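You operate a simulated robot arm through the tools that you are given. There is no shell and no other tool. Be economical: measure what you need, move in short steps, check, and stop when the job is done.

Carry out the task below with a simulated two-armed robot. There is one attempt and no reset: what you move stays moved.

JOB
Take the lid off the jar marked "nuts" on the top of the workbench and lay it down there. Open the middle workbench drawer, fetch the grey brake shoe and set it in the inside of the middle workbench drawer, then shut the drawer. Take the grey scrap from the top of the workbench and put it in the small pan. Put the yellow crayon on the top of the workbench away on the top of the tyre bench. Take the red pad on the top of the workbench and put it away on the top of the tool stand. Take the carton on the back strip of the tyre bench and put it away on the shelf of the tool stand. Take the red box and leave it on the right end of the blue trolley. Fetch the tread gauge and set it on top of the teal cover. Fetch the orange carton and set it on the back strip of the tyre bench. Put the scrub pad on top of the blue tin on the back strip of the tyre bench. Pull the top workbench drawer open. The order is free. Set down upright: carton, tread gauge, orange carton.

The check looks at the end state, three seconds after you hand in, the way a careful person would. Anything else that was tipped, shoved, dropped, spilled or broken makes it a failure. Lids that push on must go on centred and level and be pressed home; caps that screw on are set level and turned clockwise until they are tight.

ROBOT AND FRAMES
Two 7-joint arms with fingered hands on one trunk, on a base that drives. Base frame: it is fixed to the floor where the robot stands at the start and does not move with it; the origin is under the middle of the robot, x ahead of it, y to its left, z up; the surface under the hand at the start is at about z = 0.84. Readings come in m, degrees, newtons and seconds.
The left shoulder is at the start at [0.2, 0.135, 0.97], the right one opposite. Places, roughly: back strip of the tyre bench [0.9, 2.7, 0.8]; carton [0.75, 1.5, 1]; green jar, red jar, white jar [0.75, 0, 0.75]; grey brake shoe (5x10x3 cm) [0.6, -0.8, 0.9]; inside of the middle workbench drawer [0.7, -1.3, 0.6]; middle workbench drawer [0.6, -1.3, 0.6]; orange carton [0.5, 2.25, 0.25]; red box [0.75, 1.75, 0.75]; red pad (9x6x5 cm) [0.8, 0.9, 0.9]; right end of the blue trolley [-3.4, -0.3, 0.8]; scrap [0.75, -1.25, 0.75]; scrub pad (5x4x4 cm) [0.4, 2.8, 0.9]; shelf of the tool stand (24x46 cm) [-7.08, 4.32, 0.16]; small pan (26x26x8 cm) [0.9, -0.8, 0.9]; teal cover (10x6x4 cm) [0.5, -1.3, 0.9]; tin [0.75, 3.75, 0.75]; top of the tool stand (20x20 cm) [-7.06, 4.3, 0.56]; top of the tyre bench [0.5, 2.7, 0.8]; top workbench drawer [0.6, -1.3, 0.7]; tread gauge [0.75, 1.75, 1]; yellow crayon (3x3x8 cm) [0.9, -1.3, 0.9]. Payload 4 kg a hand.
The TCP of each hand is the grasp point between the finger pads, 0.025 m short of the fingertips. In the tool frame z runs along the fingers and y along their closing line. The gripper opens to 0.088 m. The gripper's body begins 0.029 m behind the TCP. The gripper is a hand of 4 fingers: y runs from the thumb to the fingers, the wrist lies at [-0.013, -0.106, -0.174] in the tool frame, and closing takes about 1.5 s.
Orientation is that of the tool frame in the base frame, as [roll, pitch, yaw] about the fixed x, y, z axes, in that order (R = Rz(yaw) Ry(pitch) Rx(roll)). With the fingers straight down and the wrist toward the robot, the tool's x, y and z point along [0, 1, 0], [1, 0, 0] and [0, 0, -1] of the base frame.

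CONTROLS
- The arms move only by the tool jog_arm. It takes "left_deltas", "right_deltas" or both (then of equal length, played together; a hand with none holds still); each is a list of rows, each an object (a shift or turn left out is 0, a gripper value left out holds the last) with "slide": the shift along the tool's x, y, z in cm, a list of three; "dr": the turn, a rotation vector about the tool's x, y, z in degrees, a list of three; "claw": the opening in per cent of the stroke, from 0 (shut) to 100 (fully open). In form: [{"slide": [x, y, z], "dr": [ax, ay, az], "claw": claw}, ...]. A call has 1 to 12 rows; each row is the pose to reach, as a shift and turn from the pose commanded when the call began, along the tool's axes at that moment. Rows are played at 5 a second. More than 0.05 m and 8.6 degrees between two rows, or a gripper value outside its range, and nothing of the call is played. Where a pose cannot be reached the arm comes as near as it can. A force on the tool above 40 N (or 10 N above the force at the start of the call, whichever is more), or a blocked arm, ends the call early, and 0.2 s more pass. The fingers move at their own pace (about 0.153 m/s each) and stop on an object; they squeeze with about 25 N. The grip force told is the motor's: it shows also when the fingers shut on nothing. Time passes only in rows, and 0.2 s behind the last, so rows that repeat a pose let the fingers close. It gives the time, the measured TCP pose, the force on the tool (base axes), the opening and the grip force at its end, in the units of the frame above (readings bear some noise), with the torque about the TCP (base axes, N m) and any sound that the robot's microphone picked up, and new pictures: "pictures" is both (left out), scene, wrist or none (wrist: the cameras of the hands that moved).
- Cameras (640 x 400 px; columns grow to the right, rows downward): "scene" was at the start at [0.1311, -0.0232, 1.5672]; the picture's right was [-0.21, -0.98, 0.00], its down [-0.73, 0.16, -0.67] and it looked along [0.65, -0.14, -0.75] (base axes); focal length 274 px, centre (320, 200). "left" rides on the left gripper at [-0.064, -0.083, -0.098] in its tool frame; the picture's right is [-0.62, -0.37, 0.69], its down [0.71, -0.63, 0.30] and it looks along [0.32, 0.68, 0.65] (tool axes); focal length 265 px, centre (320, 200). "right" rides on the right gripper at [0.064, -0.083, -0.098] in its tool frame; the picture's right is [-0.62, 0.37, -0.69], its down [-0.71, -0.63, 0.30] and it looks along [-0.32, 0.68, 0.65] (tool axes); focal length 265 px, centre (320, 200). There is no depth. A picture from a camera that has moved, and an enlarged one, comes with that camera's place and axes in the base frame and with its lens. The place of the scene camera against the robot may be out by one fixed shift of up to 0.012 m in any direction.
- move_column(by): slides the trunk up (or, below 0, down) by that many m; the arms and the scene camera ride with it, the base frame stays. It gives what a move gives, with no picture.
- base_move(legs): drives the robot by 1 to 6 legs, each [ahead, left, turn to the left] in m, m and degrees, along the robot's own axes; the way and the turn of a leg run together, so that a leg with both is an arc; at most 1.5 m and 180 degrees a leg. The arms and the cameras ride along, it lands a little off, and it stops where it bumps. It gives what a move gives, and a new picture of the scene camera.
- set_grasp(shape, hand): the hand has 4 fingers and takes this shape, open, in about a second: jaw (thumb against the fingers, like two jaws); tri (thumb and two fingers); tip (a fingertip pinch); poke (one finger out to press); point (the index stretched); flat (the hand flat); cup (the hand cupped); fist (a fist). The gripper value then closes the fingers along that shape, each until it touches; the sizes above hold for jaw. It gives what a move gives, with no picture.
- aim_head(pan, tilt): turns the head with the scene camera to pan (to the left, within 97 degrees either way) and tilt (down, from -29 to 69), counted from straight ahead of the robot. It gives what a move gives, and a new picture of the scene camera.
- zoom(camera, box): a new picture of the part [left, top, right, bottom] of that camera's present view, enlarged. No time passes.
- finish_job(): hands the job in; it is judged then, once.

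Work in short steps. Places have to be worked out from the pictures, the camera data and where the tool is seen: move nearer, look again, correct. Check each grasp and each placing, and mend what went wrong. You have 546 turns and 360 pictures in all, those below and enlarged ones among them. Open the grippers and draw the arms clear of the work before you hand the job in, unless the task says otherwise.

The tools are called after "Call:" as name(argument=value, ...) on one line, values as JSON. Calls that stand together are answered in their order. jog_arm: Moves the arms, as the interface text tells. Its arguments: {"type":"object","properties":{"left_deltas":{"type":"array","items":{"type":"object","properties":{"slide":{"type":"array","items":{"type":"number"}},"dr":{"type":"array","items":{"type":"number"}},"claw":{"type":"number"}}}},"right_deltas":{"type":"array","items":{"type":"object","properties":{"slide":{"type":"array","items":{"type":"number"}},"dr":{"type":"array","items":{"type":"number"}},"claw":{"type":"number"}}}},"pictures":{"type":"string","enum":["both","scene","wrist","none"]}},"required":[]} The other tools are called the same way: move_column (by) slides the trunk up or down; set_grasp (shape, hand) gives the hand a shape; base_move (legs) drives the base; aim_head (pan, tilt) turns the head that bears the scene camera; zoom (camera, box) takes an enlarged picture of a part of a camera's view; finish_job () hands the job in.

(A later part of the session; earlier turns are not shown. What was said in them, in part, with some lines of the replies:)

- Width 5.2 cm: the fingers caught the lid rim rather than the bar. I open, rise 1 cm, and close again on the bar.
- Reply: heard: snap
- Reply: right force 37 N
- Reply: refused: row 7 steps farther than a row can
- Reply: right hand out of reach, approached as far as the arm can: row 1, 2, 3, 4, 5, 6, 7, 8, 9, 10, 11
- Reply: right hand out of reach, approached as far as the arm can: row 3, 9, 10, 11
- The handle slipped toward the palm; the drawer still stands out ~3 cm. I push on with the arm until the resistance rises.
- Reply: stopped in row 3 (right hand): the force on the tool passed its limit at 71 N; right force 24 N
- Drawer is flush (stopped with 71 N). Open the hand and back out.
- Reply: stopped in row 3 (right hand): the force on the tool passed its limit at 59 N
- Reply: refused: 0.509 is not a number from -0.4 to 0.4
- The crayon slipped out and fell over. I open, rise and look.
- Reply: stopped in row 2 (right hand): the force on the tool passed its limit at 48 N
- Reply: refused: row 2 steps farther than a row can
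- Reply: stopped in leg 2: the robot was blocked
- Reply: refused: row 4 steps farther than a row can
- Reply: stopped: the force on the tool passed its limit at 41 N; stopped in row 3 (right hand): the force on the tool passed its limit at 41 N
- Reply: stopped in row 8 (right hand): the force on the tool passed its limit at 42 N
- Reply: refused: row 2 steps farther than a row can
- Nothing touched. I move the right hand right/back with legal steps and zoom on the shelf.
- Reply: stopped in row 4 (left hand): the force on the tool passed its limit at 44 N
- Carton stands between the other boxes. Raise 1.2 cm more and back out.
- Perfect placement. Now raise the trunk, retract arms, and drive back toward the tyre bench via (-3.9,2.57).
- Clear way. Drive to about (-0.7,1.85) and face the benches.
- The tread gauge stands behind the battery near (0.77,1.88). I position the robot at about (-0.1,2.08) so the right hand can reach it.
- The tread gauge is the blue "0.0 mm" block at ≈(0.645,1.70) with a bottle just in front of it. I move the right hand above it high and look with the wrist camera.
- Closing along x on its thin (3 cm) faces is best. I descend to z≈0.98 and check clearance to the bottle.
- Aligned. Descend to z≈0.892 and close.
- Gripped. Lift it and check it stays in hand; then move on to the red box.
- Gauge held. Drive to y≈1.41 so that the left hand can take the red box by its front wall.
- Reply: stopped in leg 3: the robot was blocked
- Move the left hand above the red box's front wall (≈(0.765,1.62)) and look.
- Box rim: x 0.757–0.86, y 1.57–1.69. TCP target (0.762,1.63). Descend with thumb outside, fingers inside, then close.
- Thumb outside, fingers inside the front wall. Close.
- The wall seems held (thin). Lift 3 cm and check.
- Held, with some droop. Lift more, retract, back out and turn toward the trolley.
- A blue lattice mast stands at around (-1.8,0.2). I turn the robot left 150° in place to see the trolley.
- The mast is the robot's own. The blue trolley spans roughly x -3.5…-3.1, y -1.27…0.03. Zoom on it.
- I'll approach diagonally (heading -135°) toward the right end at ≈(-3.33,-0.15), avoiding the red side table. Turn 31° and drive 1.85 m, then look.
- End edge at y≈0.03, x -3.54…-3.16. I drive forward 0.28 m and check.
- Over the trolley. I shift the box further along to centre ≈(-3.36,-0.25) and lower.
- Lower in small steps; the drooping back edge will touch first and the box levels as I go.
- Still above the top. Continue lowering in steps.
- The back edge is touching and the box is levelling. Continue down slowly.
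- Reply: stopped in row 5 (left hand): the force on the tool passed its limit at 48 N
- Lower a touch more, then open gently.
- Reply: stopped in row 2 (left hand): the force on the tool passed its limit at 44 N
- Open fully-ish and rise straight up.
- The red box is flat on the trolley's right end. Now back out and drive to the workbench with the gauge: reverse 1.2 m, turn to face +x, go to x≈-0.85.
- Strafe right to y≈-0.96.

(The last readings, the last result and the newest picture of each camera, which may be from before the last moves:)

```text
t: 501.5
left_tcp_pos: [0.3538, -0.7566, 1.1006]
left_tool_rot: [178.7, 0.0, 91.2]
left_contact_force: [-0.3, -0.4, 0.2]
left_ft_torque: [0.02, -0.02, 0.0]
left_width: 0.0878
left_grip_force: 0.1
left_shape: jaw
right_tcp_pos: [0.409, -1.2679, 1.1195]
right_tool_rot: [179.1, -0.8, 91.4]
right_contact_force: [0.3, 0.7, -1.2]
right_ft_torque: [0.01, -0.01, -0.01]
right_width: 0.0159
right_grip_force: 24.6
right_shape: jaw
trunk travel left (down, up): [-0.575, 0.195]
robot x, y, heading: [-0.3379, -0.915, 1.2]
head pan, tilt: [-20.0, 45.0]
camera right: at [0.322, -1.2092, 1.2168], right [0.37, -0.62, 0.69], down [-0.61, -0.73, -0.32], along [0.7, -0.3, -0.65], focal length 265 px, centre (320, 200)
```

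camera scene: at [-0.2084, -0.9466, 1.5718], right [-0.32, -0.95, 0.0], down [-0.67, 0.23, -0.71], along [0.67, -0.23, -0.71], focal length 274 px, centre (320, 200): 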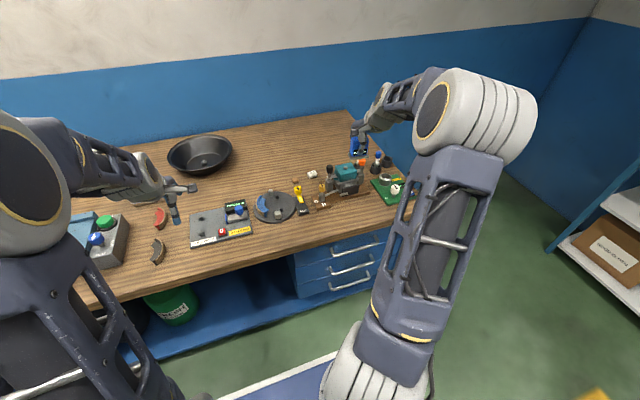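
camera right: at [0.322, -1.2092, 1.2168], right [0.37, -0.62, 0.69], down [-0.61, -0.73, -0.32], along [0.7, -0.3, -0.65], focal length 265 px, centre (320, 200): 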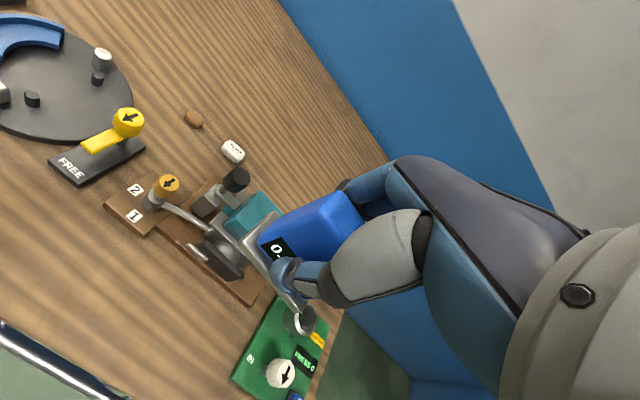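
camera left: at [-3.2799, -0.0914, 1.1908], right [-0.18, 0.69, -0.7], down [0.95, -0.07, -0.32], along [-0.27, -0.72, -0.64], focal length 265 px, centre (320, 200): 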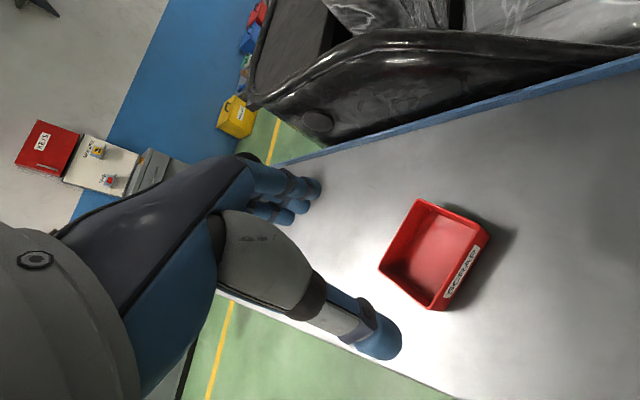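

The gauge hides the cover in the wrist view. I shift the hand 14 cm to the left to view the cover.

Call:
jog_arm(right_deltas=[{"slide": [4.5, 0, 0]}, {"slide": [9, 0, 0]}, {"slide": [13.5, 0, 0]}], pictures="wrist")

Call:
zoom(camera="right", box=[180, 240, 340, 400])

```text
t: 502.3
left_tcp_pos: [0.3512, -0.7576, 1.0992]
left_tool_rot: [178.8, -0.1, 91.3]
left_contact_force: [0.2, -0.3, 0.1]
left_ft_torque: [0.01, 0.02, 0.01]
left_width: 0.0877
left_grip_force: 0.0
left_shape: jaw
right_tcp_pos: [0.4044, -1.1336, 1.1203]
right_tool_rot: [179.2, -0.6, 91.2]
right_contact_force: [0.0, 0.5, -1.1]
right_ft_torque: [0.02, 0.01, 0.03]
right_width: 0.0159
right_grip_force: 24.9
right_shape: jaw
trunk travel left (down, up): [-0.575, 0.195]
robot x, y, heading: [-0.3416, -0.9142, 1.0]
head pan, tilt: [-20.0, 45.0]
camera right: at [0.3176, -1.075, 1.2176], right [0.37, -0.62, 0.69], down [-0.61, -0.72, -0.32], along [0.7, -0.3, -0.65], focal length 265 px, centre (320, 200)
```

right: 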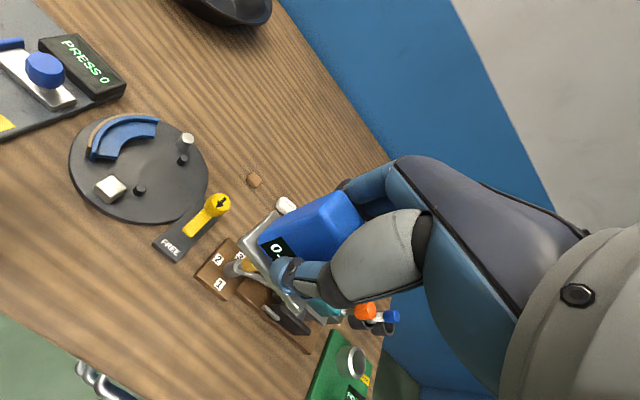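

```text
2.50 times, centred on (260, 320) of right
camera zoom: at [0.3176, -1.075, 1.2176], right [0.37, -0.62, 0.69], down [-0.61, -0.72, -0.32], along [0.7, -0.3, -0.65], focal length 664 px, centre (470, -100)
```

zoom: 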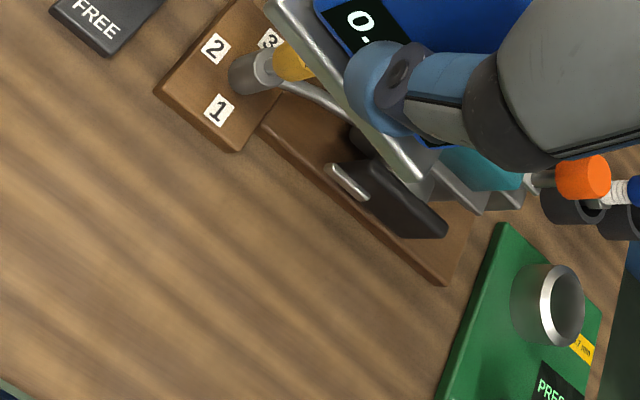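

Move the other way, to y≈-1.42, to see the cover clearly.

Call:
jog_arm(right_deltas=[{"slide": [-4.5, 0, 0]}, {"slide": [-9, 0, 0]}, {"slide": [-13.5, 0, 0]}, {"slide": [-18, 0, 0]}, {"slide": [-22.5, 0, 0]}, {"slide": [-27, 0, 0]}], pictures="wrist")

Call:
zoom(camera="right", box=[160, 60, 320, 220])

```text
t: 503.7
left_tcp_pos: [0.3532, -0.7561, 1.099]
left_tool_rot: [178.9, 0.0, 91.3]
left_contact_force: [-0.2, 0.5, -0.2]
left_ft_torque: [-0.03, -0.05, -0.05]
left_width: 0.0879
left_grip_force: 0.0
left_shape: jaw
right_tcp_pos: [0.4118, -1.4059, 1.1187]
right_tool_rot: [179.2, -0.6, 91.5]
right_contact_force: [-0.3, -0.3, -1.1]
right_ft_torque: [0.04, 0.01, -0.01]
right_width: 0.0158
right_grip_force: 25.0
right_shape: jaw
trunk travel left (down, up): [-0.575, 0.195]
robot x, y, heading: [-0.3398, -0.9144, 1.3]
head pan, tilt: [-20.0, 45.0]
camera right: at [0.3251, -1.3461, 1.2155], right [0.37, -0.62, 0.69], down [-0.61, -0.73, -0.32], along [0.7, -0.3, -0.65], focal length 265 px, centre (320, 200)
```

right: 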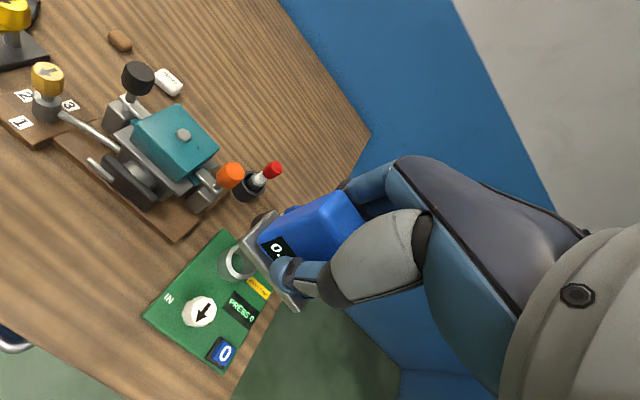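

```text
2.50 times, centred on (240, 140) of right
camera zoom: at [0.3251, -1.3461, 1.2155], right [0.37, -0.62, 0.69], down [-0.61, -0.73, -0.32], along [0.7, -0.3, -0.65], focal length 664 px, centre (520, 350)
```

zoom: 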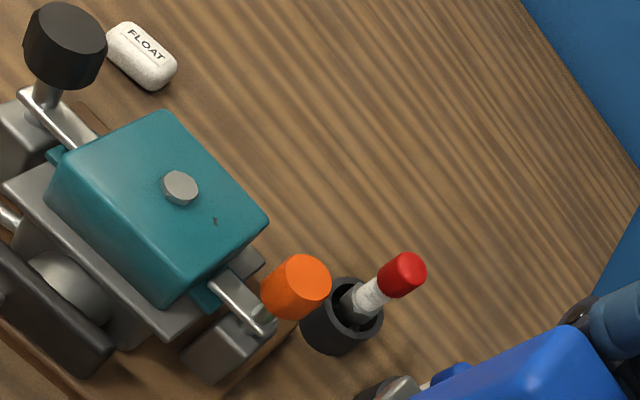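

The cover's top is ~6×6 cm with a small bolt head in the middle. I lower the hand 6 cm here for a second view to triangulate the bolt.

Call:
jog_arm(right_deltas=[{"slide": [0, -3, 3]}, {"slide": [0, -6, 6]}], pictures="wrist")

Call:
zoom(camera="right", box=[160, 20, 320, 180])

```text
t: 504.3
left_tcp_pos: [0.3527, -0.7567, 1.1]
left_tool_rot: [178.8, 0.0, 91.2]
left_contact_force: [0.4, 0.2, -0.7]
left_ft_torque: [-0.04, -0.03, -0.02]
left_width: 0.0878
left_grip_force: 0.0
left_shape: jaw
right_tcp_pos: [0.354, -1.4072, 1.0571]
right_tool_rot: [179.1, -0.7, 91.5]
right_contact_force: [-0.1, 0.1, -1.0]
right_ft_torque: [0.04, -0.03, 0.0]
right_width: 0.0157
right_grip_force: 25.0
right_shape: jaw
trunk travel left (down, up): [-0.575, 0.195]
robot x, y, heading: [-0.3408, -0.9156, 0.9]
head pan, tilt: [-20.0, 45.0]
camera right: at [0.2671, -1.3478, 1.1544], right [0.37, -0.62, 0.69], down [-0.61, -0.73, -0.32], along [0.7, -0.3, -0.65], focal length 265 px, centre (320, 200)
```

right: 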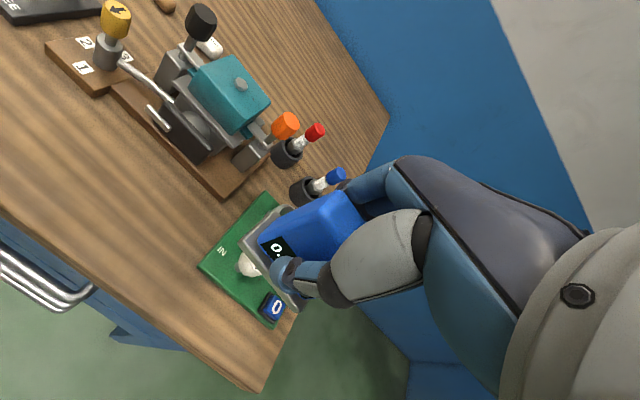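

```text
2.50 times, centred on (240, 100) of right
camera zoom: at [0.2671, -1.3478, 1.1544], right [0.37, -0.62, 0.69], down [-0.61, -0.73, -0.32], along [0.7, -0.3, -0.65], focal length 664 px, centre (520, 450)
```

zoom: 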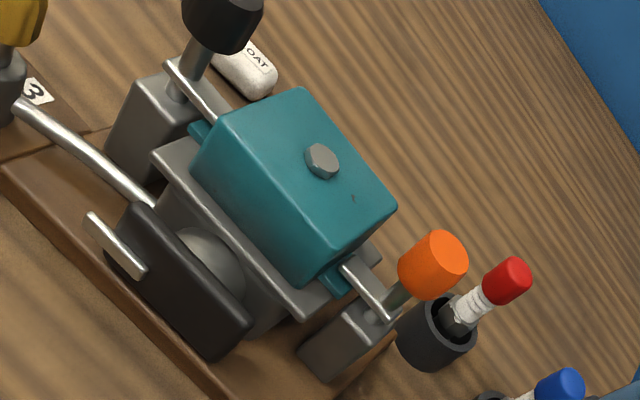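

Bolt head at ≈(0.520,-1.288), top z≈0.942. I raise, drive forward 0.1, then go above it.

Call:
jog_arm(right_deltas=[{"slide": [0, 0, -4]}, {"slide": [0, 0, -8]}], pictures="none")

Call:
base_move(legs=[[0.1, 0, -1]])

```text
t: 504.9
left_tcp_pos: [0.3523, -0.7577, 1.0993]
left_tool_rot: [178.8, 0.0, 91.3]
left_contact_force: [-0.4, -0.3, 0.1]
left_ft_torque: [0.03, 0.01, 0.02]
left_width: 0.0879
left_grip_force: 0.0
left_shape: jaw
right_tcp_pos: [0.3544, -1.4055, 1.1358]
right_tool_rot: [179.1, -0.7, 91.4]
right_contact_force: [-0.2, 0.3, -0.7]
right_ft_torque: [0.06, 0.0, 0.01]
right_width: 0.0159
right_grip_force: 24.4
right_shape: jaw
trunk travel left (down, up): [-0.575, 0.195]
robot x, y, heading: [-0.3387, -0.9151, 1.2]
head pan, tilt: [-20.0, 45.0]
```

```text
t: 506.0
left_tcp_pos: [0.4562, -0.7684, 1.0994]
left_tool_rot: [178.7, 0.1, 90.3]
left_contact_force: [0.5, 0.1, 0.9]
left_ft_torque: [0.05, 0.0, -0.01]
left_width: 0.0878
left_grip_force: 0.1
left_shape: jaw
right_tcp_pos: [0.4457, -1.4167, 1.1353]
right_tool_rot: [179.1, -0.7, 90.3]
right_contact_force: [1.6, 0.2, -1.6]
right_ft_torque: [0.03, 0.03, -0.03]
right_width: 0.0157
right_grip_force: 24.8
right_shape: jaw
trunk travel left (down, up): [-0.575, 0.195]
robot x, y, heading: [-0.2424, -0.912, 0.3]
head pan, tilt: [-20.0, 45.0]
camera scene: at [-0.1087, -0.9483, 1.5718], right [-0.34, -0.94, 0.0], down [-0.66, 0.24, -0.71], along [0.66, -0.24, -0.71], focal length 274 px, centre (320, 200)
```

scene: 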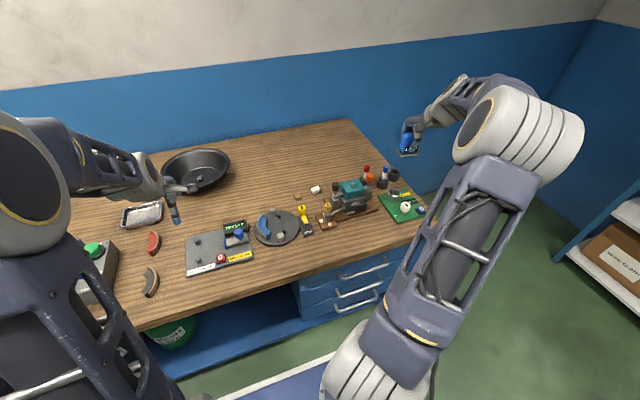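

Move over the bolt: +7.4 cm x, +12.9 cm y, staying at z≈1.12.

Call:
jog_arm(right_deltas=[{"slide": [4, 2.3, 0]}, {"slide": [8, 4.6, 0]}, {"slide": [12.9, 5.4, 1]}, {"slide": [12.9, 7.4, 3]}, {"slide": [12.9, 7.4, 7]}], pictures="wrist")

Call:
zoom(camera="scene", box=[300, 120, 430, 230])

```text
refused: row 3 steps farther than a row can; nothing moved
```

```text
3.64 times, centred on (365, 175) of scene
camera zoom: at [-0.1087, -0.9483, 1.5718], right [-0.34, -0.94, 0.0], down [-0.66, 0.24, -0.71], along [0.66, -0.24, -0.71], focal length 996 px, centre (156, 291)
```

zoom: 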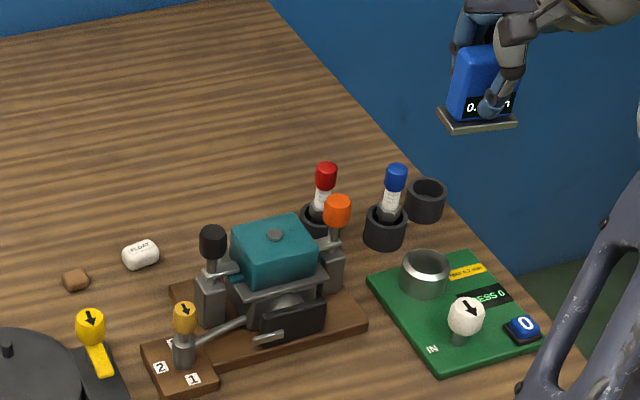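

Resend with smaller steps.

Call:
jog_arm(right_deltas=[{"slide": [4, 2, 0]}, {"slide": [8, 4, 0]}, {"slide": [11, 6, 1]}, {"slide": [12.9, 7.4, 3]}, {"slide": [12.9, 7.4, 7]}], pictures="wrist")

Call:
zoom(camera="scene", box=[300, 120, 430, 230])

```text
t: 507.2
left_tcp_pos: [0.456, -0.7683, 1.0987]
left_tool_rot: [178.8, 0.0, 90.3]
left_contact_force: [0.8, 0.5, 0.9]
left_ft_torque: [-0.01, -0.01, 0.02]
left_width: 0.0882
left_grip_force: 0.0
left_shape: jaw
right_tcp_pos: [0.5215, -1.2865, 1.0711]
right_tool_rot: [179.2, -0.7, 90.5]
right_contact_force: [0.4, -0.4, -1.0]
right_ft_torque: [-0.03, -0.02, -0.01]
right_width: 0.0158
right_grip_force: 25.1
right_shape: jaw
trunk travel left (down, up): [-0.575, 0.195]
robot x, y, heading: [-0.2392, -0.9157, -0.1]
head pan, tilt: [-20.0, 45.0]
camera right: at [0.4352, -1.2249, 1.1674], right [0.36, -0.63, 0.69], down [-0.62, -0.71, -0.32], along [0.7, -0.31, -0.65], focal length 265 px, centre (320, 200)
```

right: 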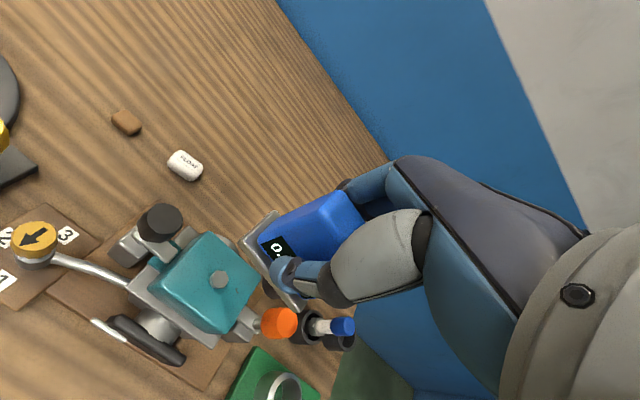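

```text
3.64 times, centred on (365, 175) of scene
camera zoom: at [-0.109, -0.9481, 1.5718], right [-0.34, -0.94, 0.0], down [-0.66, 0.24, -0.71], along [0.66, -0.24, -0.71], focal length 996 px, centre (156, 291)
```

zoom: 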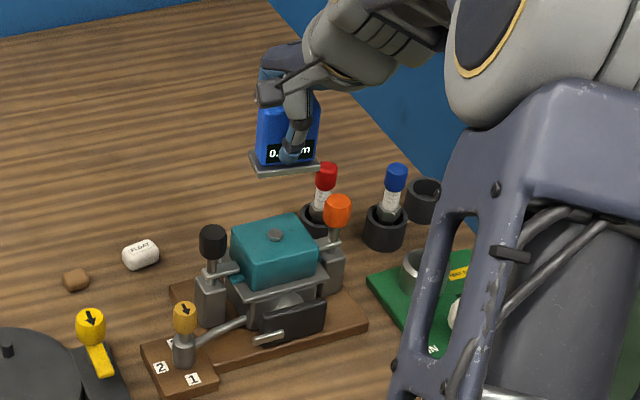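

Scene and wrist both agree the gauge is above the bolt. Lower gradually.

Call:
jog_arm(right_deltas=[{"slide": [0, -0.1, 2]}, {"slide": [0, -0.1, 4]}, {"slide": [0, -0.1, 5.5]}, {"slide": [0, -0.1, 6.3]}], pictures="wrist")

Call:
zoom(camera="scene", box=[300, 120, 430, 230])

```text
t: 508.2
left_tcp_pos: [0.4548, -0.7696, 1.1007]
left_tool_rot: [178.8, -0.1, 90.2]
left_contact_force: [0.3, -0.7, -0.1]
left_ft_torque: [-0.02, 0.02, -0.02]
left_width: 0.0879
left_grip_force: 0.3
left_shape: jaw
right_tcp_pos: [0.5206, -1.2858, 1.0063]
right_tool_rot: [179.0, -0.8, 90.3]
right_contact_force: [-0.8, -0.2, -0.2]
right_ft_torque: [0.01, -0.02, 0.01]
right_width: 0.0159
right_grip_force: 25.7
right_shape: jaw
trunk travel left (down, up): [-0.575, 0.195]
robot x, y, heading: [-0.2349, -0.9144, -0.3]
head pan, tilt: [-20.0, 45.0]
camera right: at [0.4339, -1.225, 1.1028], right [0.36, -0.63, 0.69], down [-0.62, -0.71, -0.32], along [0.7, -0.31, -0.65], focal length 265 px, centre (320, 200)
```

right: 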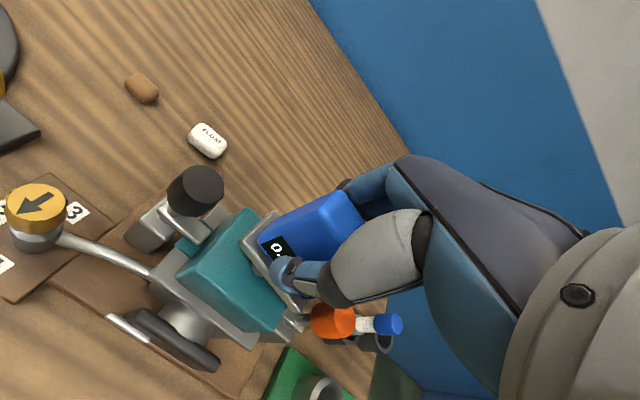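

```text
3.64 times, centred on (365, 175) of scene
camera zoom: at [-0.1088, -0.9482, 1.5718], right [-0.34, -0.94, 0.0], down [-0.66, 0.24, -0.71], along [0.66, -0.24, -0.71], focal length 996 px, centre (156, 291)
```

zoom: 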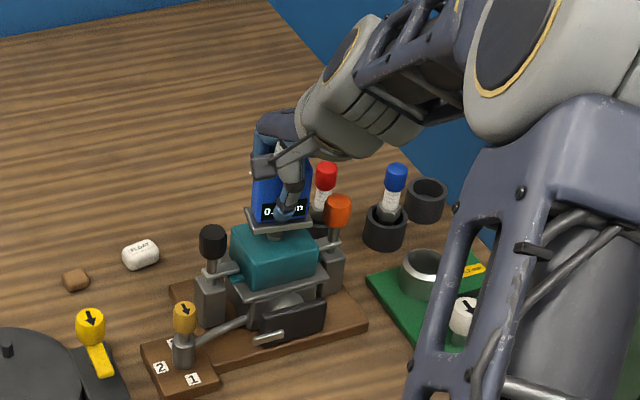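

Nearly there. Lower in 3 mm steps until contact.

Call:
jog_arm(right_deltas=[{"slide": [0, 0, 0.4]}, {"slide": [0, 0, 0.7]}, {"slide": [0, 0, 1.0]}, {"slide": [0, 0, 1.3]}, {"slide": [0, 0, 1.6]}, {"slide": [0, 0, 1.9]}, {"slide": [0, 0, 2.2]}], pictures="wrist")

Call:
zoom(camera="scene", box=[330, 140, 400, 210])

```text
t: 509.8
left_tcp_pos: [0.4557, -0.77, 1.1001]
left_tool_rot: [178.9, -0.1, 90.2]
left_contact_force: [0.4, -0.1, 0.1]
left_ft_torque: [0.0, 0.0, 0.0]
left_width: 0.0878
left_grip_force: 0.1
left_shape: jaw
right_tcp_pos: [0.5194, -1.2875, 0.9863]
right_tool_rot: [179.0, -0.6, 90.4]
right_contact_force: [-3.6, 0.4, 15.3]
right_ft_torque: [0.03, 0.05, 0.01]
right_width: 0.0162
right_grip_force: 25.1
right_shape: jaw
trunk travel left (down, up): [-0.575, 0.195]
robot x, y, heading: [-0.242, -0.9136, 0.3]
head pan, tilt: [-20.0, 45.0]
camera right: at [0.4338, -1.2251, 1.0828], right [0.36, -0.62, 0.69], down [-0.62, -0.72, -0.32], along [0.7, -0.31, -0.64], focal length 265 px, centre (320, 200)
```

right: 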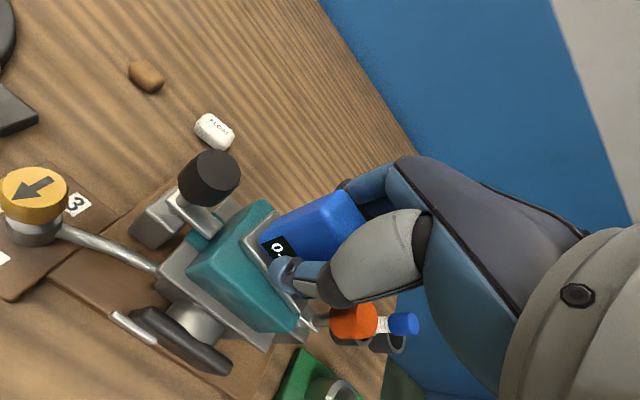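

```text
5.71 times, centred on (365, 175) of scene
camera zoom: at [-0.1093, -0.948, 1.5722], right [-0.34, -0.94, 0.0], down [-0.66, 0.24, -0.71], along [0.66, -0.24, -0.71], focal length 1564 px, centre (63, 343)
```

zoom: 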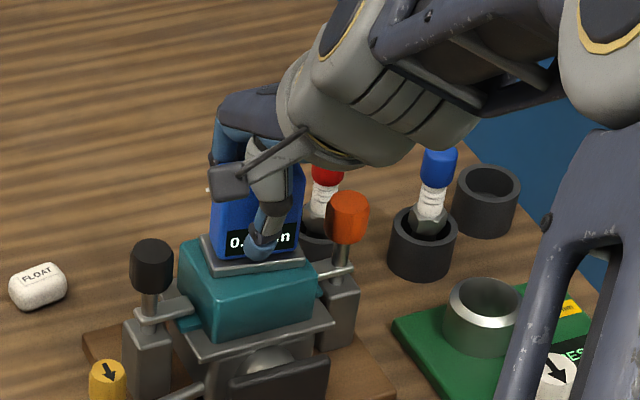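

Seated exactly over the bolt. Relax the press slightly and open slowly.

Call:
jog_arm(right_deltas=[{"slide": [0, 0, -0.3]}, {"slide": [0, 0, -0.5]}, {"slide": [0, 0, -0.5], "claw": 22}, {"slide": [0, 0, -0.5], "claw": 28}, {"slide": [0, 0, -0.5], "claw": 36}, {"slide": [0, 0, -0.5], "claw": 46}, {"slide": [0, 0, -0.5], "claw": 60}, {"slide": [0, 0, -0.5], "claw": 60}], pictures="wrist")

Call:
zoom(camera="scene", box=[330, 140, 400, 210])

```text
t: 511.6
left_tcp_pos: [0.4563, -0.77, 1.0992]
left_tool_rot: [178.8, 0.1, 90.2]
left_contact_force: [-0.2, -0.2, 0.1]
left_ft_torque: [0.01, 0.02, 0.01]
left_width: 0.0877
left_grip_force: 0.1
left_shape: jaw
right_tcp_pos: [0.5196, -1.2861, 0.9893]
right_tool_rot: [179.2, -0.6, 90.5]
right_contact_force: [0.1, -0.1, -0.3]
right_ft_torque: [0.01, 0.04, 0.0]
right_width: 0.0523
right_grip_force: 0.0
right_shape: jaw
trunk travel left (down, up): [-0.575, 0.195]
robot x, y, heading: [-0.2402, -0.9147, -0.1]
head pan, tilt: [-20.0, 45.0]
camera right: at [0.4332, -1.2258, 1.086], right [0.36, -0.63, 0.69], down [-0.62, -0.71, -0.32], along [0.7, -0.31, -0.65], focal length 265 px, centre (320, 200)
```

right: 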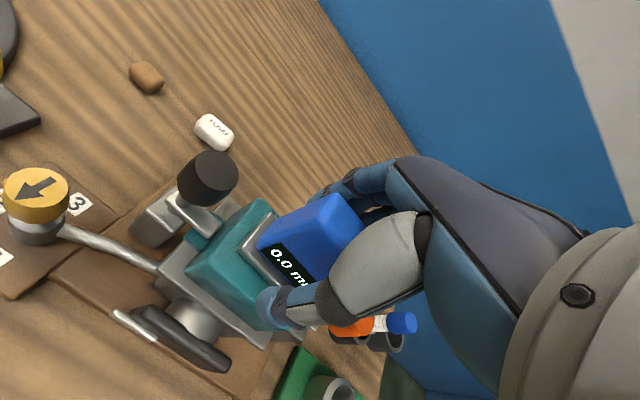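

```text
5.71 times, centred on (365, 175) of scene
camera zoom: at [-0.1088, -0.9483, 1.5718], right [-0.34, -0.94, 0.0], down [-0.66, 0.24, -0.71], along [0.66, -0.24, -0.71], focal length 1564 px, centre (63, 343)
```

zoom: 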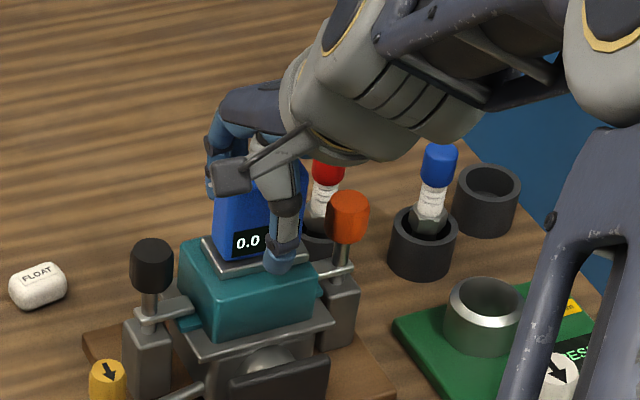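

Gauge stands. Open a bit more and rise straight up.

Call:
jog_arm(right_deltas=[{"slide": [0, 0, 0], "claw": 75}, {"slide": [0, 0, 0], "claw": 80}, {"slide": [0, 0, -2], "claw": 80}, {"slide": [0, 0, -5], "claw": 80}, {"slide": [0, 0, -9], "claw": 80}, {"slide": [0, 0, -13.5], "claw": 80}, {"slide": [0, -3, -17], "claw": 90}], pictures="wrist")

Call:
zoom(camera="scene", box=[330, 140, 400, 210])

```text
t: 513.2
left_tcp_pos: [0.4559, -0.769, 1.1]
left_tool_rot: [178.7, 0.0, 90.1]
left_contact_force: [0.5, 0.3, 0.3]
left_ft_torque: [-0.01, -0.01, 0.01]
left_width: 0.0878
left_grip_force: 0.1
left_shape: jaw
right_tcp_pos: [0.4855, -1.2893, 1.1597]
right_tool_rot: [179.3, -0.7, 90.5]
right_contact_force: [0.1, 0.4, 0.6]
right_ft_torque: [0.05, -0.02, -0.05]
right_width: 0.0792
right_grip_force: 0.0
right_shape: jaw
trunk travel left (down, up): [-0.575, 0.195]
robot x, y, heading: [-0.2368, -0.9146, 0.0]
head pan, tilt: [-20.0, 45.0]
camera right: at [0.4009, -1.2279, 1.2562], right [0.36, -0.63, 0.69], down [-0.62, -0.71, -0.32], along [0.7, -0.31, -0.65], focal length 265 px, centre (320, 200)
```

right: 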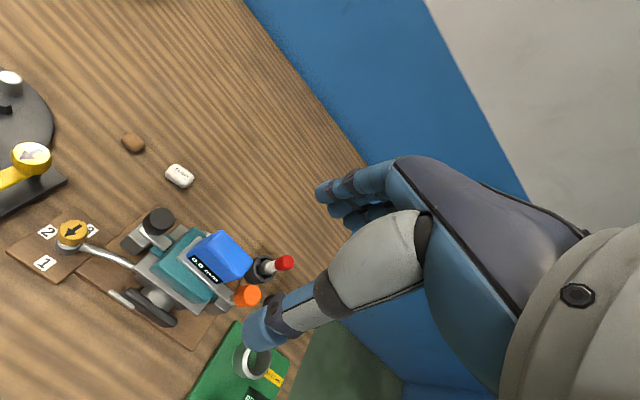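

```text
5.71 times, centred on (365, 175) of scene
camera zoom: at [-0.1083, -0.9484, 1.5717], right [-0.34, -0.94, 0.0], down [-0.66, 0.24, -0.71], along [0.66, -0.24, -0.71], focal length 1564 px, centre (63, 343)
```

zoom: 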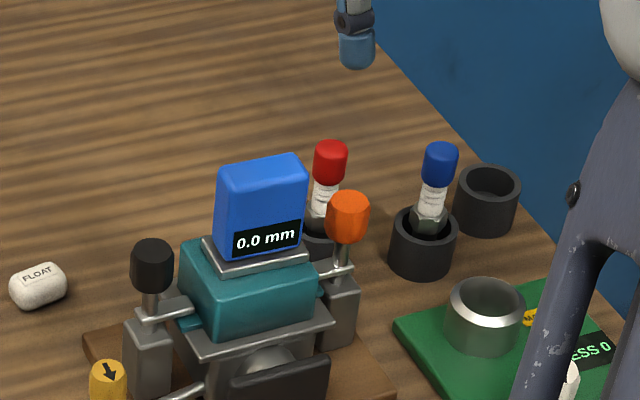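

The gauge is upright on the cover. Finally the top drawer: back out 0.5 m, lower the trunk 0.4 and turn the hand forward as before.

Call:
jog_arm(right_deltas=[{"slide": [0, -4, -1], "claw": 100}, {"slide": [4, -4, -1.5], "claw": 100}, {"slide": [8, -4, -1.5], "claw": 100}, {"slide": [12, -3, -1.5], "claw": 100}, {"slide": [15.5, -2, -1.5], "claw": 100}], pictures="none")

Call:
base_move(legs=[[-0.52, 0, 0], [0, -0.06, 0]])

Call:
move_column(by=-0.4)

Call:
jog_arm(right_deltas=[{"slide": [-0.3, 1.5, 0], "dr": [-8, 0, 0]}, {"slide": [-0.6, 3, 0], "dr": [-16, 0, 0]}, {"slide": [-0.9, 4.5, 0], "dr": [-24, 0, 0]}, {"slide": [-1.2, 6, 0], "dr": [-32, 0, 0]}, {"slide": [-1.5, 7.5, 0], "dr": [-40, 0, 0]}, {"slide": [-1.8, 9, 1], "dr": [-48, 0, 0]}, {"slide": [-2.1, 10.5, 2], "dr": [-56, 0, 0]}, {"slide": [-2.4, 12, 3], "dr": [-64, 0, 0]}, {"slide": [-2.7, 13, 4], "dr": [-72, 0, 0]}, {"slide": [-3, 14, 5], "dr": [-80, 0, 0]}, {"slide": [-3.3, 14, 6.5], "dr": [-87, 0, 0]}], pictures="both")

```text
t: 514.4
left_tcp_pos: [0.456, -0.7702, 1.0989]
left_tool_rot: [178.7, 0.0, 90.2]
left_contact_force: [-0.4, -1.0, 1.0]
left_ft_torque: [0.03, -0.02, -0.01]
left_width: 0.0879
left_grip_force: 0.1
left_shape: jaw
right_tcp_pos: [0.4662, -1.1354, 1.1749]
right_tool_rot: [179.1, -0.6, 90.4]
right_contact_force: [0.5, -0.2, 0.4]
right_ft_torque: [-0.01, 0.04, -0.02]
right_width: 0.0874
right_grip_force: 0.0
right_shape: jaw
trunk travel left (down, up): [-0.575, 0.195]
robot x, y, heading: [-0.2412, -0.9113, -0.1]
head pan, tilt: [-20.0, 45.0]
```

```text
t: 518.0
left_tcp_pos: [-0.0688, -0.8234, 1.0998]
left_tool_rot: [178.8, -0.1, 90.8]
left_contact_force: [-0.1, -0.4, 0.3]
left_ft_torque: [-0.02, 0.0, 0.02]
left_width: 0.088
left_grip_force: 0.0
left_shape: jaw
right_tcp_pos: [-0.053, -1.1906, 1.1754]
right_tool_rot: [179.0, -0.6, 91.1]
right_contact_force: [-0.2, 0.3, -0.5]
right_ft_torque: [0.02, 0.04, 0.04]
right_width: 0.0877
right_grip_force: 0.1
right_shape: jaw
trunk travel left (down, up): [-0.575, 0.195]
robot x, y, heading: [-0.7582, -0.976, 0.6]
head pan, tilt: [-20.0, 45.0]
camera scene: at [-0.6309, -1.0098, 1.5718], right [-0.33, -0.94, 0.0], down [-0.67, 0.23, -0.71], along [0.67, -0.23, -0.71], focal length 274 px, centre (320, 200)
```

scene: 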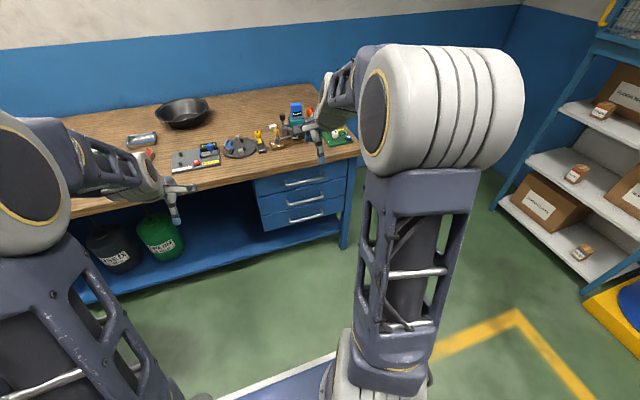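

```text
t: 521.9
left_tcp_pos: [-0.0677, -0.8245, 0.7002]
left_tool_rot: [178.9, 0.0, 90.8]
left_contact_force: [0.1, 0.4, 0.9]
left_ft_torque: [0.02, 0.0, -0.03]
left_width: 0.0876
left_grip_force: 0.1
left_shape: jaw
right_tcp_pos: [-0.0539, -1.1911, 0.7755]
right_tool_rot: [179.1, -0.6, 91.0]
right_contact_force: [-0.9, -0.4, -1.0]
right_ft_torque: [0.01, -0.01, 0.0]
right_width: 0.0877
right_grip_force: 0.1
right_shape: jaw
trunk travel left (down, up): [-0.175, 0.595]
robot x, y, heading: [-0.7608, -0.977, 0.8]
head pan, tilt: [-20.0, 45.0]
```

```text
t: 524.3
left_tcp_pos: [-0.0677, -0.8256, 0.7]
left_tool_rot: [178.7, 0.0, 90.8]
left_contact_force: [0.5, 0.4, -0.1]
left_ft_torque: [-0.01, 0.0, 0.01]
left_width: 0.0878
left_grip_force: 0.1
left_shape: jaw
right_tcp_pos: [0.0871, -1.2201, 0.7129]
right_tool_rot: [92.0, -0.7, 91.0]
right_contact_force: [0.4, 0.4, -0.1]
right_ft_torque: [-0.02, -0.01, -0.01]
right_width: 0.0876
right_grip_force: 0.2
right_shape: jaw
trunk travel left (down, up): [-0.175, 0.595]
robot x, y, heading: [-0.7643, -0.9771, 0.6]
head pan, tilt: [-20.0, 45.0]
camera scene: at [-0.6309, -1.0098, 1.1718], right [-0.33, -0.94, 0.0], down [-0.67, 0.23, -0.71], along [0.67, -0.23, -0.71], focal length 274 px, centre (320, 200)
camera right: at [-0.0172, -1.158, 0.6318], right [-0.67, -0.64, 0.38], down [0.29, -0.7, -0.65], along [0.68, -0.32, 0.66], focal length 265 px, centre (320, 200)
```

scene: 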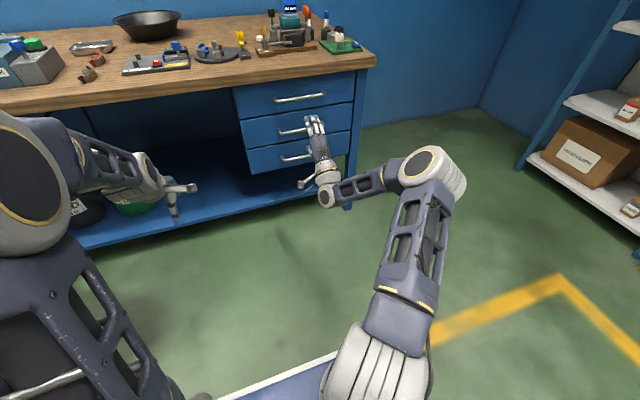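
right: 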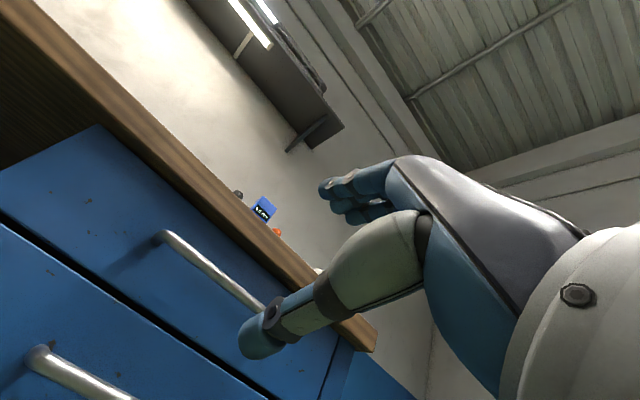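

Hand forward-pointing at z≈0.713. Top handle est. z≈0.725. I raise 1 cm, shift right 3 cm and advance 0.14 m, then look.

Call:
move_column(by=0.01)

Call:
base_move(legs=[[0.14, -0.032, 0]])

Call:
jog_arm(right_deltas=[{"slide": [0, 0, 0]}], pictures="wrist")

Call:
zoom(camera="scene", box=[240, 60, 400, 220])

```text
t: 524.9
left_tcp_pos: [-0.0692, -0.8241, 0.7097]
left_tool_rot: [178.7, -0.1, 90.7]
left_contact_force: [0.6, 0.1, 0.2]
left_ft_torque: [0.03, -0.01, -0.01]
left_width: 0.0881
left_grip_force: 0.1
left_shape: jaw
right_tcp_pos: [0.086, -1.2197, 0.7214]
right_tool_rot: [92.0, -0.7, 91.1]
right_contact_force: [0.4, 0.1, -0.2]
right_ft_torque: [0.01, -0.01, 0.04]
right_width: 0.0878
right_grip_force: 0.0
right_shape: jaw
trunk travel left (down, up): [-0.185, 0.585]
robot x, y, heading: [-0.7591, -0.9791, 0.4]
head pan, tilt: [-20.0, 45.0]
```

```text
t: 526.2
left_tcp_pos: [0.0746, -0.855, 0.7095]
left_tool_rot: [178.7, -0.1, 90.8]
left_contact_force: [0.6, 0.3, -0.2]
left_ft_torque: [-0.02, 0.01, 0.02]
left_width: 0.0877
left_grip_force: 0.0
left_shape: jaw
right_tcp_pos: [0.2301, -1.2494, 0.7212]
right_tool_rot: [92.1, -0.7, 91.0]
right_contact_force: [-0.6, 0.4, -0.1]
right_ft_torque: [-0.03, 0.0, 0.03]
right_width: 0.0876
right_grip_force: 0.0
right_shape: jaw
trunk travel left (down, up): [-0.185, 0.585]
robot x, y, heading: [-0.617, -1.0082, 0.8]
head pan, tilt: [-20.0, 45.0]
camera scene: at [-0.4887, -1.0397, 1.1818], right [-0.33, -0.94, 0.0], down [-0.67, 0.23, -0.71], along [0.67, -0.23, -0.71], focal length 274 px, centre (320, 200)
```

scene: 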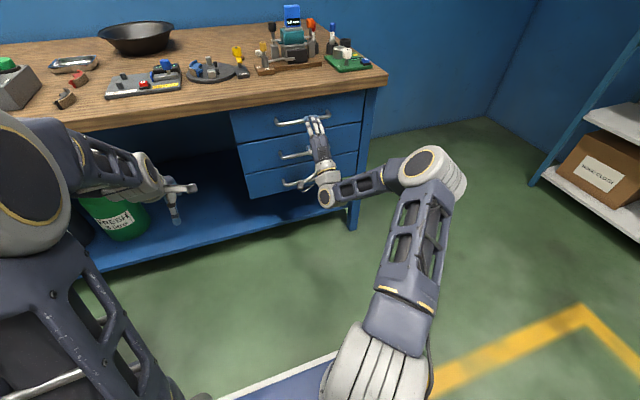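

```text
t: 526.6
left_tcp_pos: [0.0743, -0.8546, 0.7094]
left_tool_rot: [178.8, 0.0, 90.9]
left_contact_force: [-0.1, 0.0, -0.1]
left_ft_torque: [0.01, -0.04, -0.04]
left_width: 0.0881
left_grip_force: 0.0
left_shape: jaw
right_tcp_pos: [0.229, -1.2499, 0.722]
right_tool_rot: [92.3, -0.7, 91.1]
right_contact_force: [-0.1, 0.7, 0.3]
right_ft_torque: [-0.02, 0.0, 0.0]
right_width: 0.0877
right_grip_force: 0.0
right_shape: jaw
trunk travel left (down, up): [-0.185, 0.585]
robot x, y, heading: [-0.6199, -1.0083, 0.6]
head pan, tilt: [-20.0, 45.0]
camera right: at [0.1249, -1.1879, 0.642], right [-0.67, -0.64, 0.39], down [0.29, -0.7, -0.65], along [0.68, -0.32, 0.65], focal length 265 px, centre (320, 200)
```

right: 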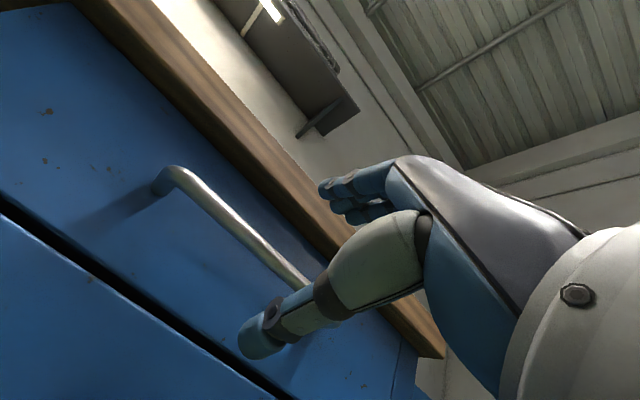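

```text
2.50 times, centred on (320, 140) of scene
camera zoom: at [-0.4887, -1.0397, 1.1818], right [-0.33, -0.94, 0.0], down [-0.67, 0.23, -0.71], along [0.67, -0.23, -0.71], focal length 684 px, centre (320, 350)
```

zoom: 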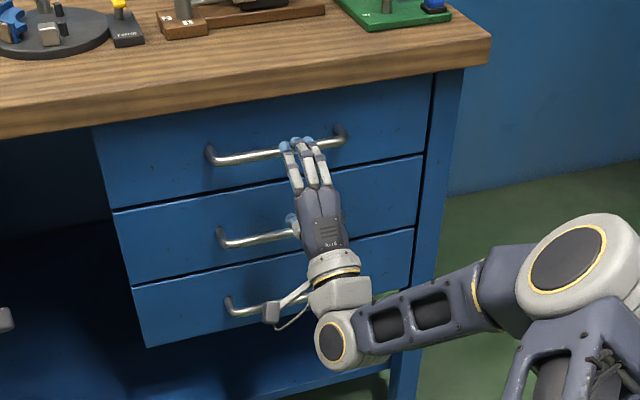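

Aligned (handle z≈0.727). Advance 6.4 cm and close.

Call:
jog_arm(right_deltas=[{"slide": [0, 0.3, 2]}, {"slide": [0, 0.3, 4]}, {"slide": [0, 0.3, 6.3]}], pictures="wrist")

```text
t: 527.4
left_tcp_pos: [0.0739, -0.8536, 0.7112]
left_tool_rot: [178.9, 0.0, 90.9]
left_contact_force: [-0.4, 0.0, -0.7]
left_ft_torque: [0.03, 0.03, 0.01]
left_width: 0.088
left_grip_force: 0.0
left_shape: jaw
right_tcp_pos: [0.2921, -1.2486, 0.7222]
right_tool_rot: [92.1, -0.7, 91.0]
right_contact_force: [0.1, 0.2, 0.3]
right_ft_torque: [0.0, 0.01, -0.01]
right_width: 0.0877
right_grip_force: 0.0
right_shape: jaw
trunk travel left (down, up): [-0.185, 0.585]
robot x, y, heading: [-0.6208, -1.0067, 0.6]
head pan, tilt: [-20.0, 45.0]
camera right: at [0.1886, -1.1872, 0.6423], right [-0.67, -0.64, 0.39], down [0.29, -0.7, -0.65], along [0.68, -0.32, 0.66], focal length 265 px, centre (320, 200)
```

right: 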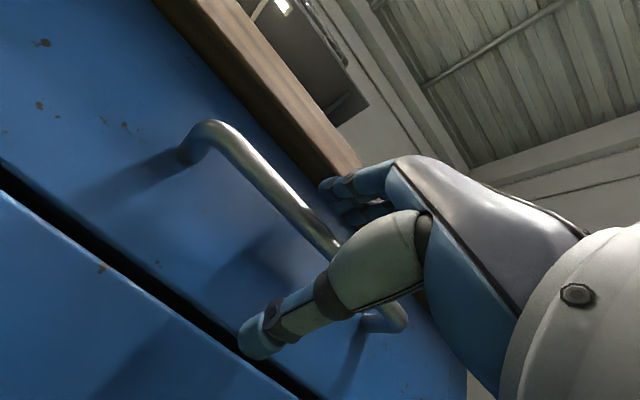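

Close on the handle.

Call:
jog_arm(right_deltas=[{"claw": 50}, {"claw": 0}, {"claw": 0}, {"claw": 0}, {"claw": 0}, {"claw": 0}, {"claw": 0}], pictures="wrist")

Call:
base_move(legs=[[-0.28, 0, 0]])

```text
t: 529.0
left_tcp_pos: [0.0736, -0.8535, 0.7099]
left_tool_rot: [178.8, -0.1, 90.8]
left_contact_force: [0.3, 0.1, -1.3]
left_ft_torque: [-0.01, 0.01, 0.0]
left_width: 0.0881
left_grip_force: 0.1
left_shape: jaw
right_tcp_pos: [0.2924, -1.2488, 0.7216]
right_tool_rot: [92.1, -0.7, 90.9]
right_contact_force: [0.1, -0.3, -3.0]
right_ft_torque: [-0.08, 0.02, 0.02]
right_width: 0.0058
right_grip_force: 25.3
right_shape: jaw
trunk travel left (down, up): [-0.185, 0.585]
robot x, y, heading: [-0.619, -1.0079, 0.7]
head pan, tilt: [-20.0, 45.0]
camera right: at [0.1884, -1.187, 0.6418], right [-0.67, -0.64, 0.39], down [0.29, -0.7, -0.65], along [0.69, -0.32, 0.65], focal length 265 px, centre (320, 200)
```

right: 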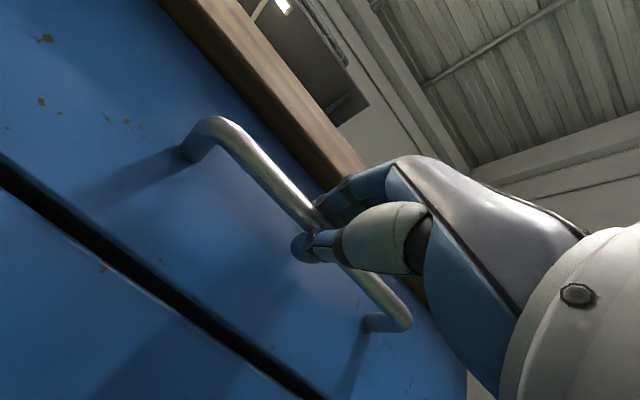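

```text
t: 531.0
left_tcp_pos: [-0.2128, -0.8586, 0.7087]
left_tool_rot: [178.9, 0.0, 90.8]
left_contact_force: [-0.5, 0.2, 0.1]
left_ft_torque: [0.01, -0.01, 0.03]
left_width: 0.0878
left_grip_force: 0.1
left_shape: jaw
right_tcp_pos: [0.0047, -1.2509, 0.7216]
right_tool_rot: [92.3, -0.7, 91.0]
right_contact_force: [0.1, 10.2, -5.2]
right_ft_torque: [-0.22, 0.1, 0.17]
right_width: 0.0058
right_grip_force: 25.5
right_shape: jaw
trunk travel left (down, up): [-0.185, 0.585]
robot x, y, heading: [-0.9077, -1.0126, 0.8]
head pan, tilt: [-20.0, 45.0]
camera scene: at [-0.7762, -1.0427, 1.1817], right [-0.33, -0.94, 0.0], down [-0.67, 0.23, -0.71], along [0.67, -0.23, -0.71], focal length 274 px, centre (320, 200)
```

scene: 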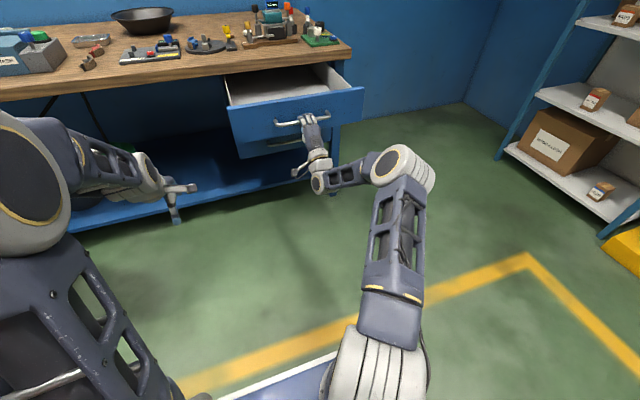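

Top drawer is open. Open the hand and back away.

Call:
jog_arm(right_deltas=[{"claw": 40}, {"claw": 100}, {"claw": 100}, {"claw": 100}, {"claw": 100}], pictures="none")

Call:
base_move(legs=[[-0.3, 0, 0]])

Call:
move_column(by=0.39)

Call:
aim_head(pan=-8, tilt=35)

Call:
zoom(camera="scene", box=[180, 60, 420, 240])

```text
t: 532.2
left_tcp_pos: [-0.2129, -0.858, 0.7091]
left_tool_rot: [178.8, 0.0, 90.8]
left_contact_force: [0.2, -0.5, -0.9]
left_ft_torque: [-0.01, 0.0, 0.03]
left_width: 0.0877
left_grip_force: 0.1
left_shape: jaw
right_tcp_pos: [0.0045, -1.2519, 0.7225]
right_tool_rot: [92.2, -0.7, 90.9]
right_contact_force: [-0.7, 0.2, 0.0]
right_ft_torque: [-0.03, 0.01, 0.0]
right_width: 0.0878
right_grip_force: 0.0
right_shape: jaw
trunk travel left (down, up): [-0.185, 0.585]
robot x, y, heading: [-0.9069, -1.0095, 0.4]
head pan, tilt: [-20.0, 45.0]
```

```text
t: 534.3
left_tcp_pos: [-0.5226, -0.8624, 0.7085]
left_tool_rot: [178.8, 0.0, 90.6]
left_contact_force: [0.5, -0.4, 0.5]
left_ft_torque: [0.0, 0.02, 0.02]
left_width: 0.0879
left_grip_force: 0.1
left_shape: jaw
right_tcp_pos: [-0.3052, -1.2553, 0.7212]
right_tool_rot: [92.2, -0.7, 91.0]
right_contact_force: [-1.0, 0.2, 0.4]
right_ft_torque: [0.0, 0.03, 0.01]
right_width: 0.0878
right_grip_force: 0.1
right_shape: jaw
trunk travel left (down, up): [-0.185, 0.585]
robot x, y, heading: [-1.2162, -1.0121, 0.5]
head pan, tilt: [-20.0, 45.0]
camera scene: at [-1.0856, -1.0461, 1.1818], right [-0.33, -0.94, 0.0], down [-0.67, 0.24, -0.71], along [0.67, -0.24, -0.71], focal length 274 px, centre (320, 200)
```

scene: 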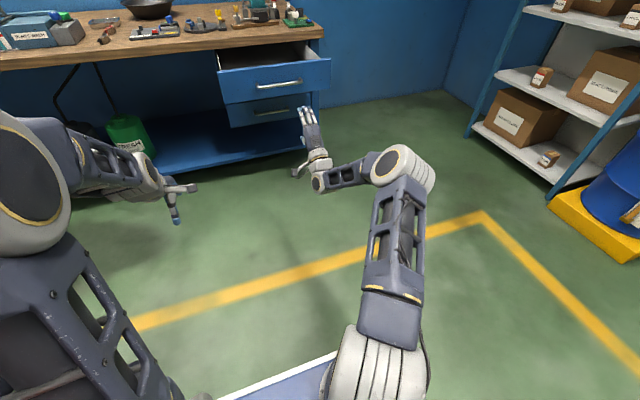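

```text
t: 538.0
left_tcp_pos: [-0.5221, -0.8615, 1.0993]
left_tool_rot: [178.8, 0.0, 90.6]
left_contact_force: [0.7, -0.5, -0.1]
left_ft_torque: [-0.02, -0.01, -0.01]
left_width: 0.0878
left_grip_force: 0.0
left_shape: jaw
right_tcp_pos: [-0.3058, -1.2565, 1.1124]
right_tool_rot: [92.2, -0.7, 91.0]
right_contact_force: [0.8, 0.3, -0.1]
right_ft_torque: [0.02, -0.01, 0.0]
right_width: 0.0879
right_grip_force: 0.1
right_shape: jaw
trunk travel left (down, up): [-0.575, 0.195]
robot x, y, heading: [-1.2145, -1.0135, 0.2]
head pan, tilt: [-20.0, 45.0]
```

```text
t: 538.8
left_tcp_pos: [-0.5228, -0.8629, 1.1003]
left_tool_rot: [178.8, 0.0, 90.8]
left_contact_force: [0.0, -0.9, -0.5]
left_ft_torque: [0.01, -0.03, 0.03]
left_width: 0.0878
left_grip_force: 0.1
left_shape: jaw
right_tcp_pos: [-0.3043, -1.2563, 1.112]
right_tool_rot: [92.2, -0.7, 90.9]
right_contact_force: [-0.5, 0.2, 0.3]
right_ft_torque: [0.01, -0.04, 0.0]
right_width: 0.088
right_grip_force: 0.0
right_shape: jaw
trunk travel left (down, up): [-0.575, 0.195]
robot x, y, heading: [-1.2215, -1.0138, 0.6]
head pan, tilt: [-8.0, 35.0]
camera scene: at [-1.0749, -1.0305, 1.5865], right [-0.13, -0.99, 0.0], down [-0.57, 0.07, -0.82], along [0.81, -0.11, -0.57], focal length 274 px, centre (320, 200)
```

scene: 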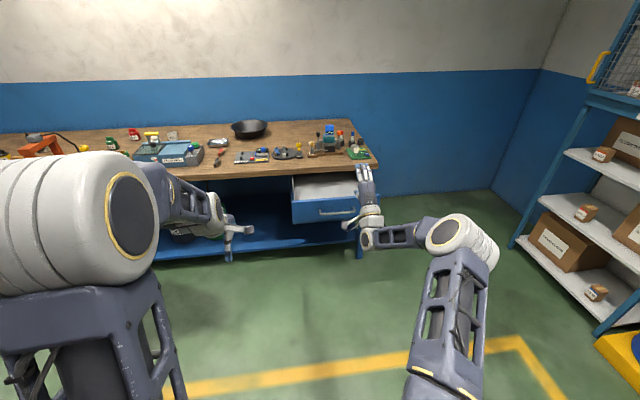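

```text
2.22 times, centred on (300, 150) of scene
camera zoom: at [-1.0749, -1.0305, 1.5865], right [-0.13, -0.99, 0.0], down [-0.57, 0.07, -0.82], along [0.81, -0.11, -0.57], focal length 608 px, centre (364, 311)
```

zoom: 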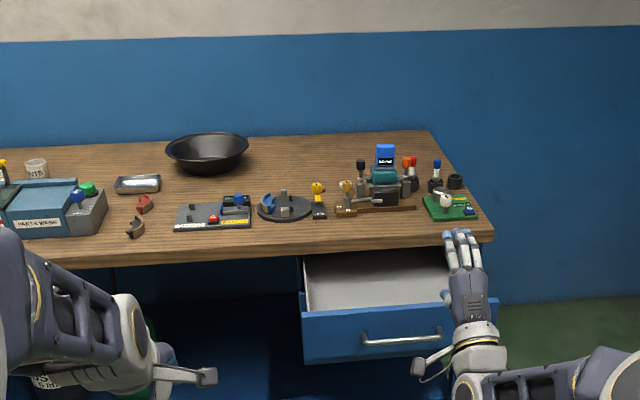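

The last pictures show the top drawer open, the gauge upright, and both grippers open and clear of the work. I hand the job in.

Call:
finish_job()

```text
The job is handed in.
```

I finished every part of the job and handed it in. The last pictures show the top workbench drawer open, the tread gauge upright on the teal cover, and both arms clear with the grippers open.

- **Crayon:** it slipped and fell over on the first grasp. I picked it up again, and it now lies flat on the top of the tyre bench.
- **Base stops:** the base stopped against something twice, once by the sink on the tyre bench and once by the tyre rack. I saw nothing displaced afterwards.
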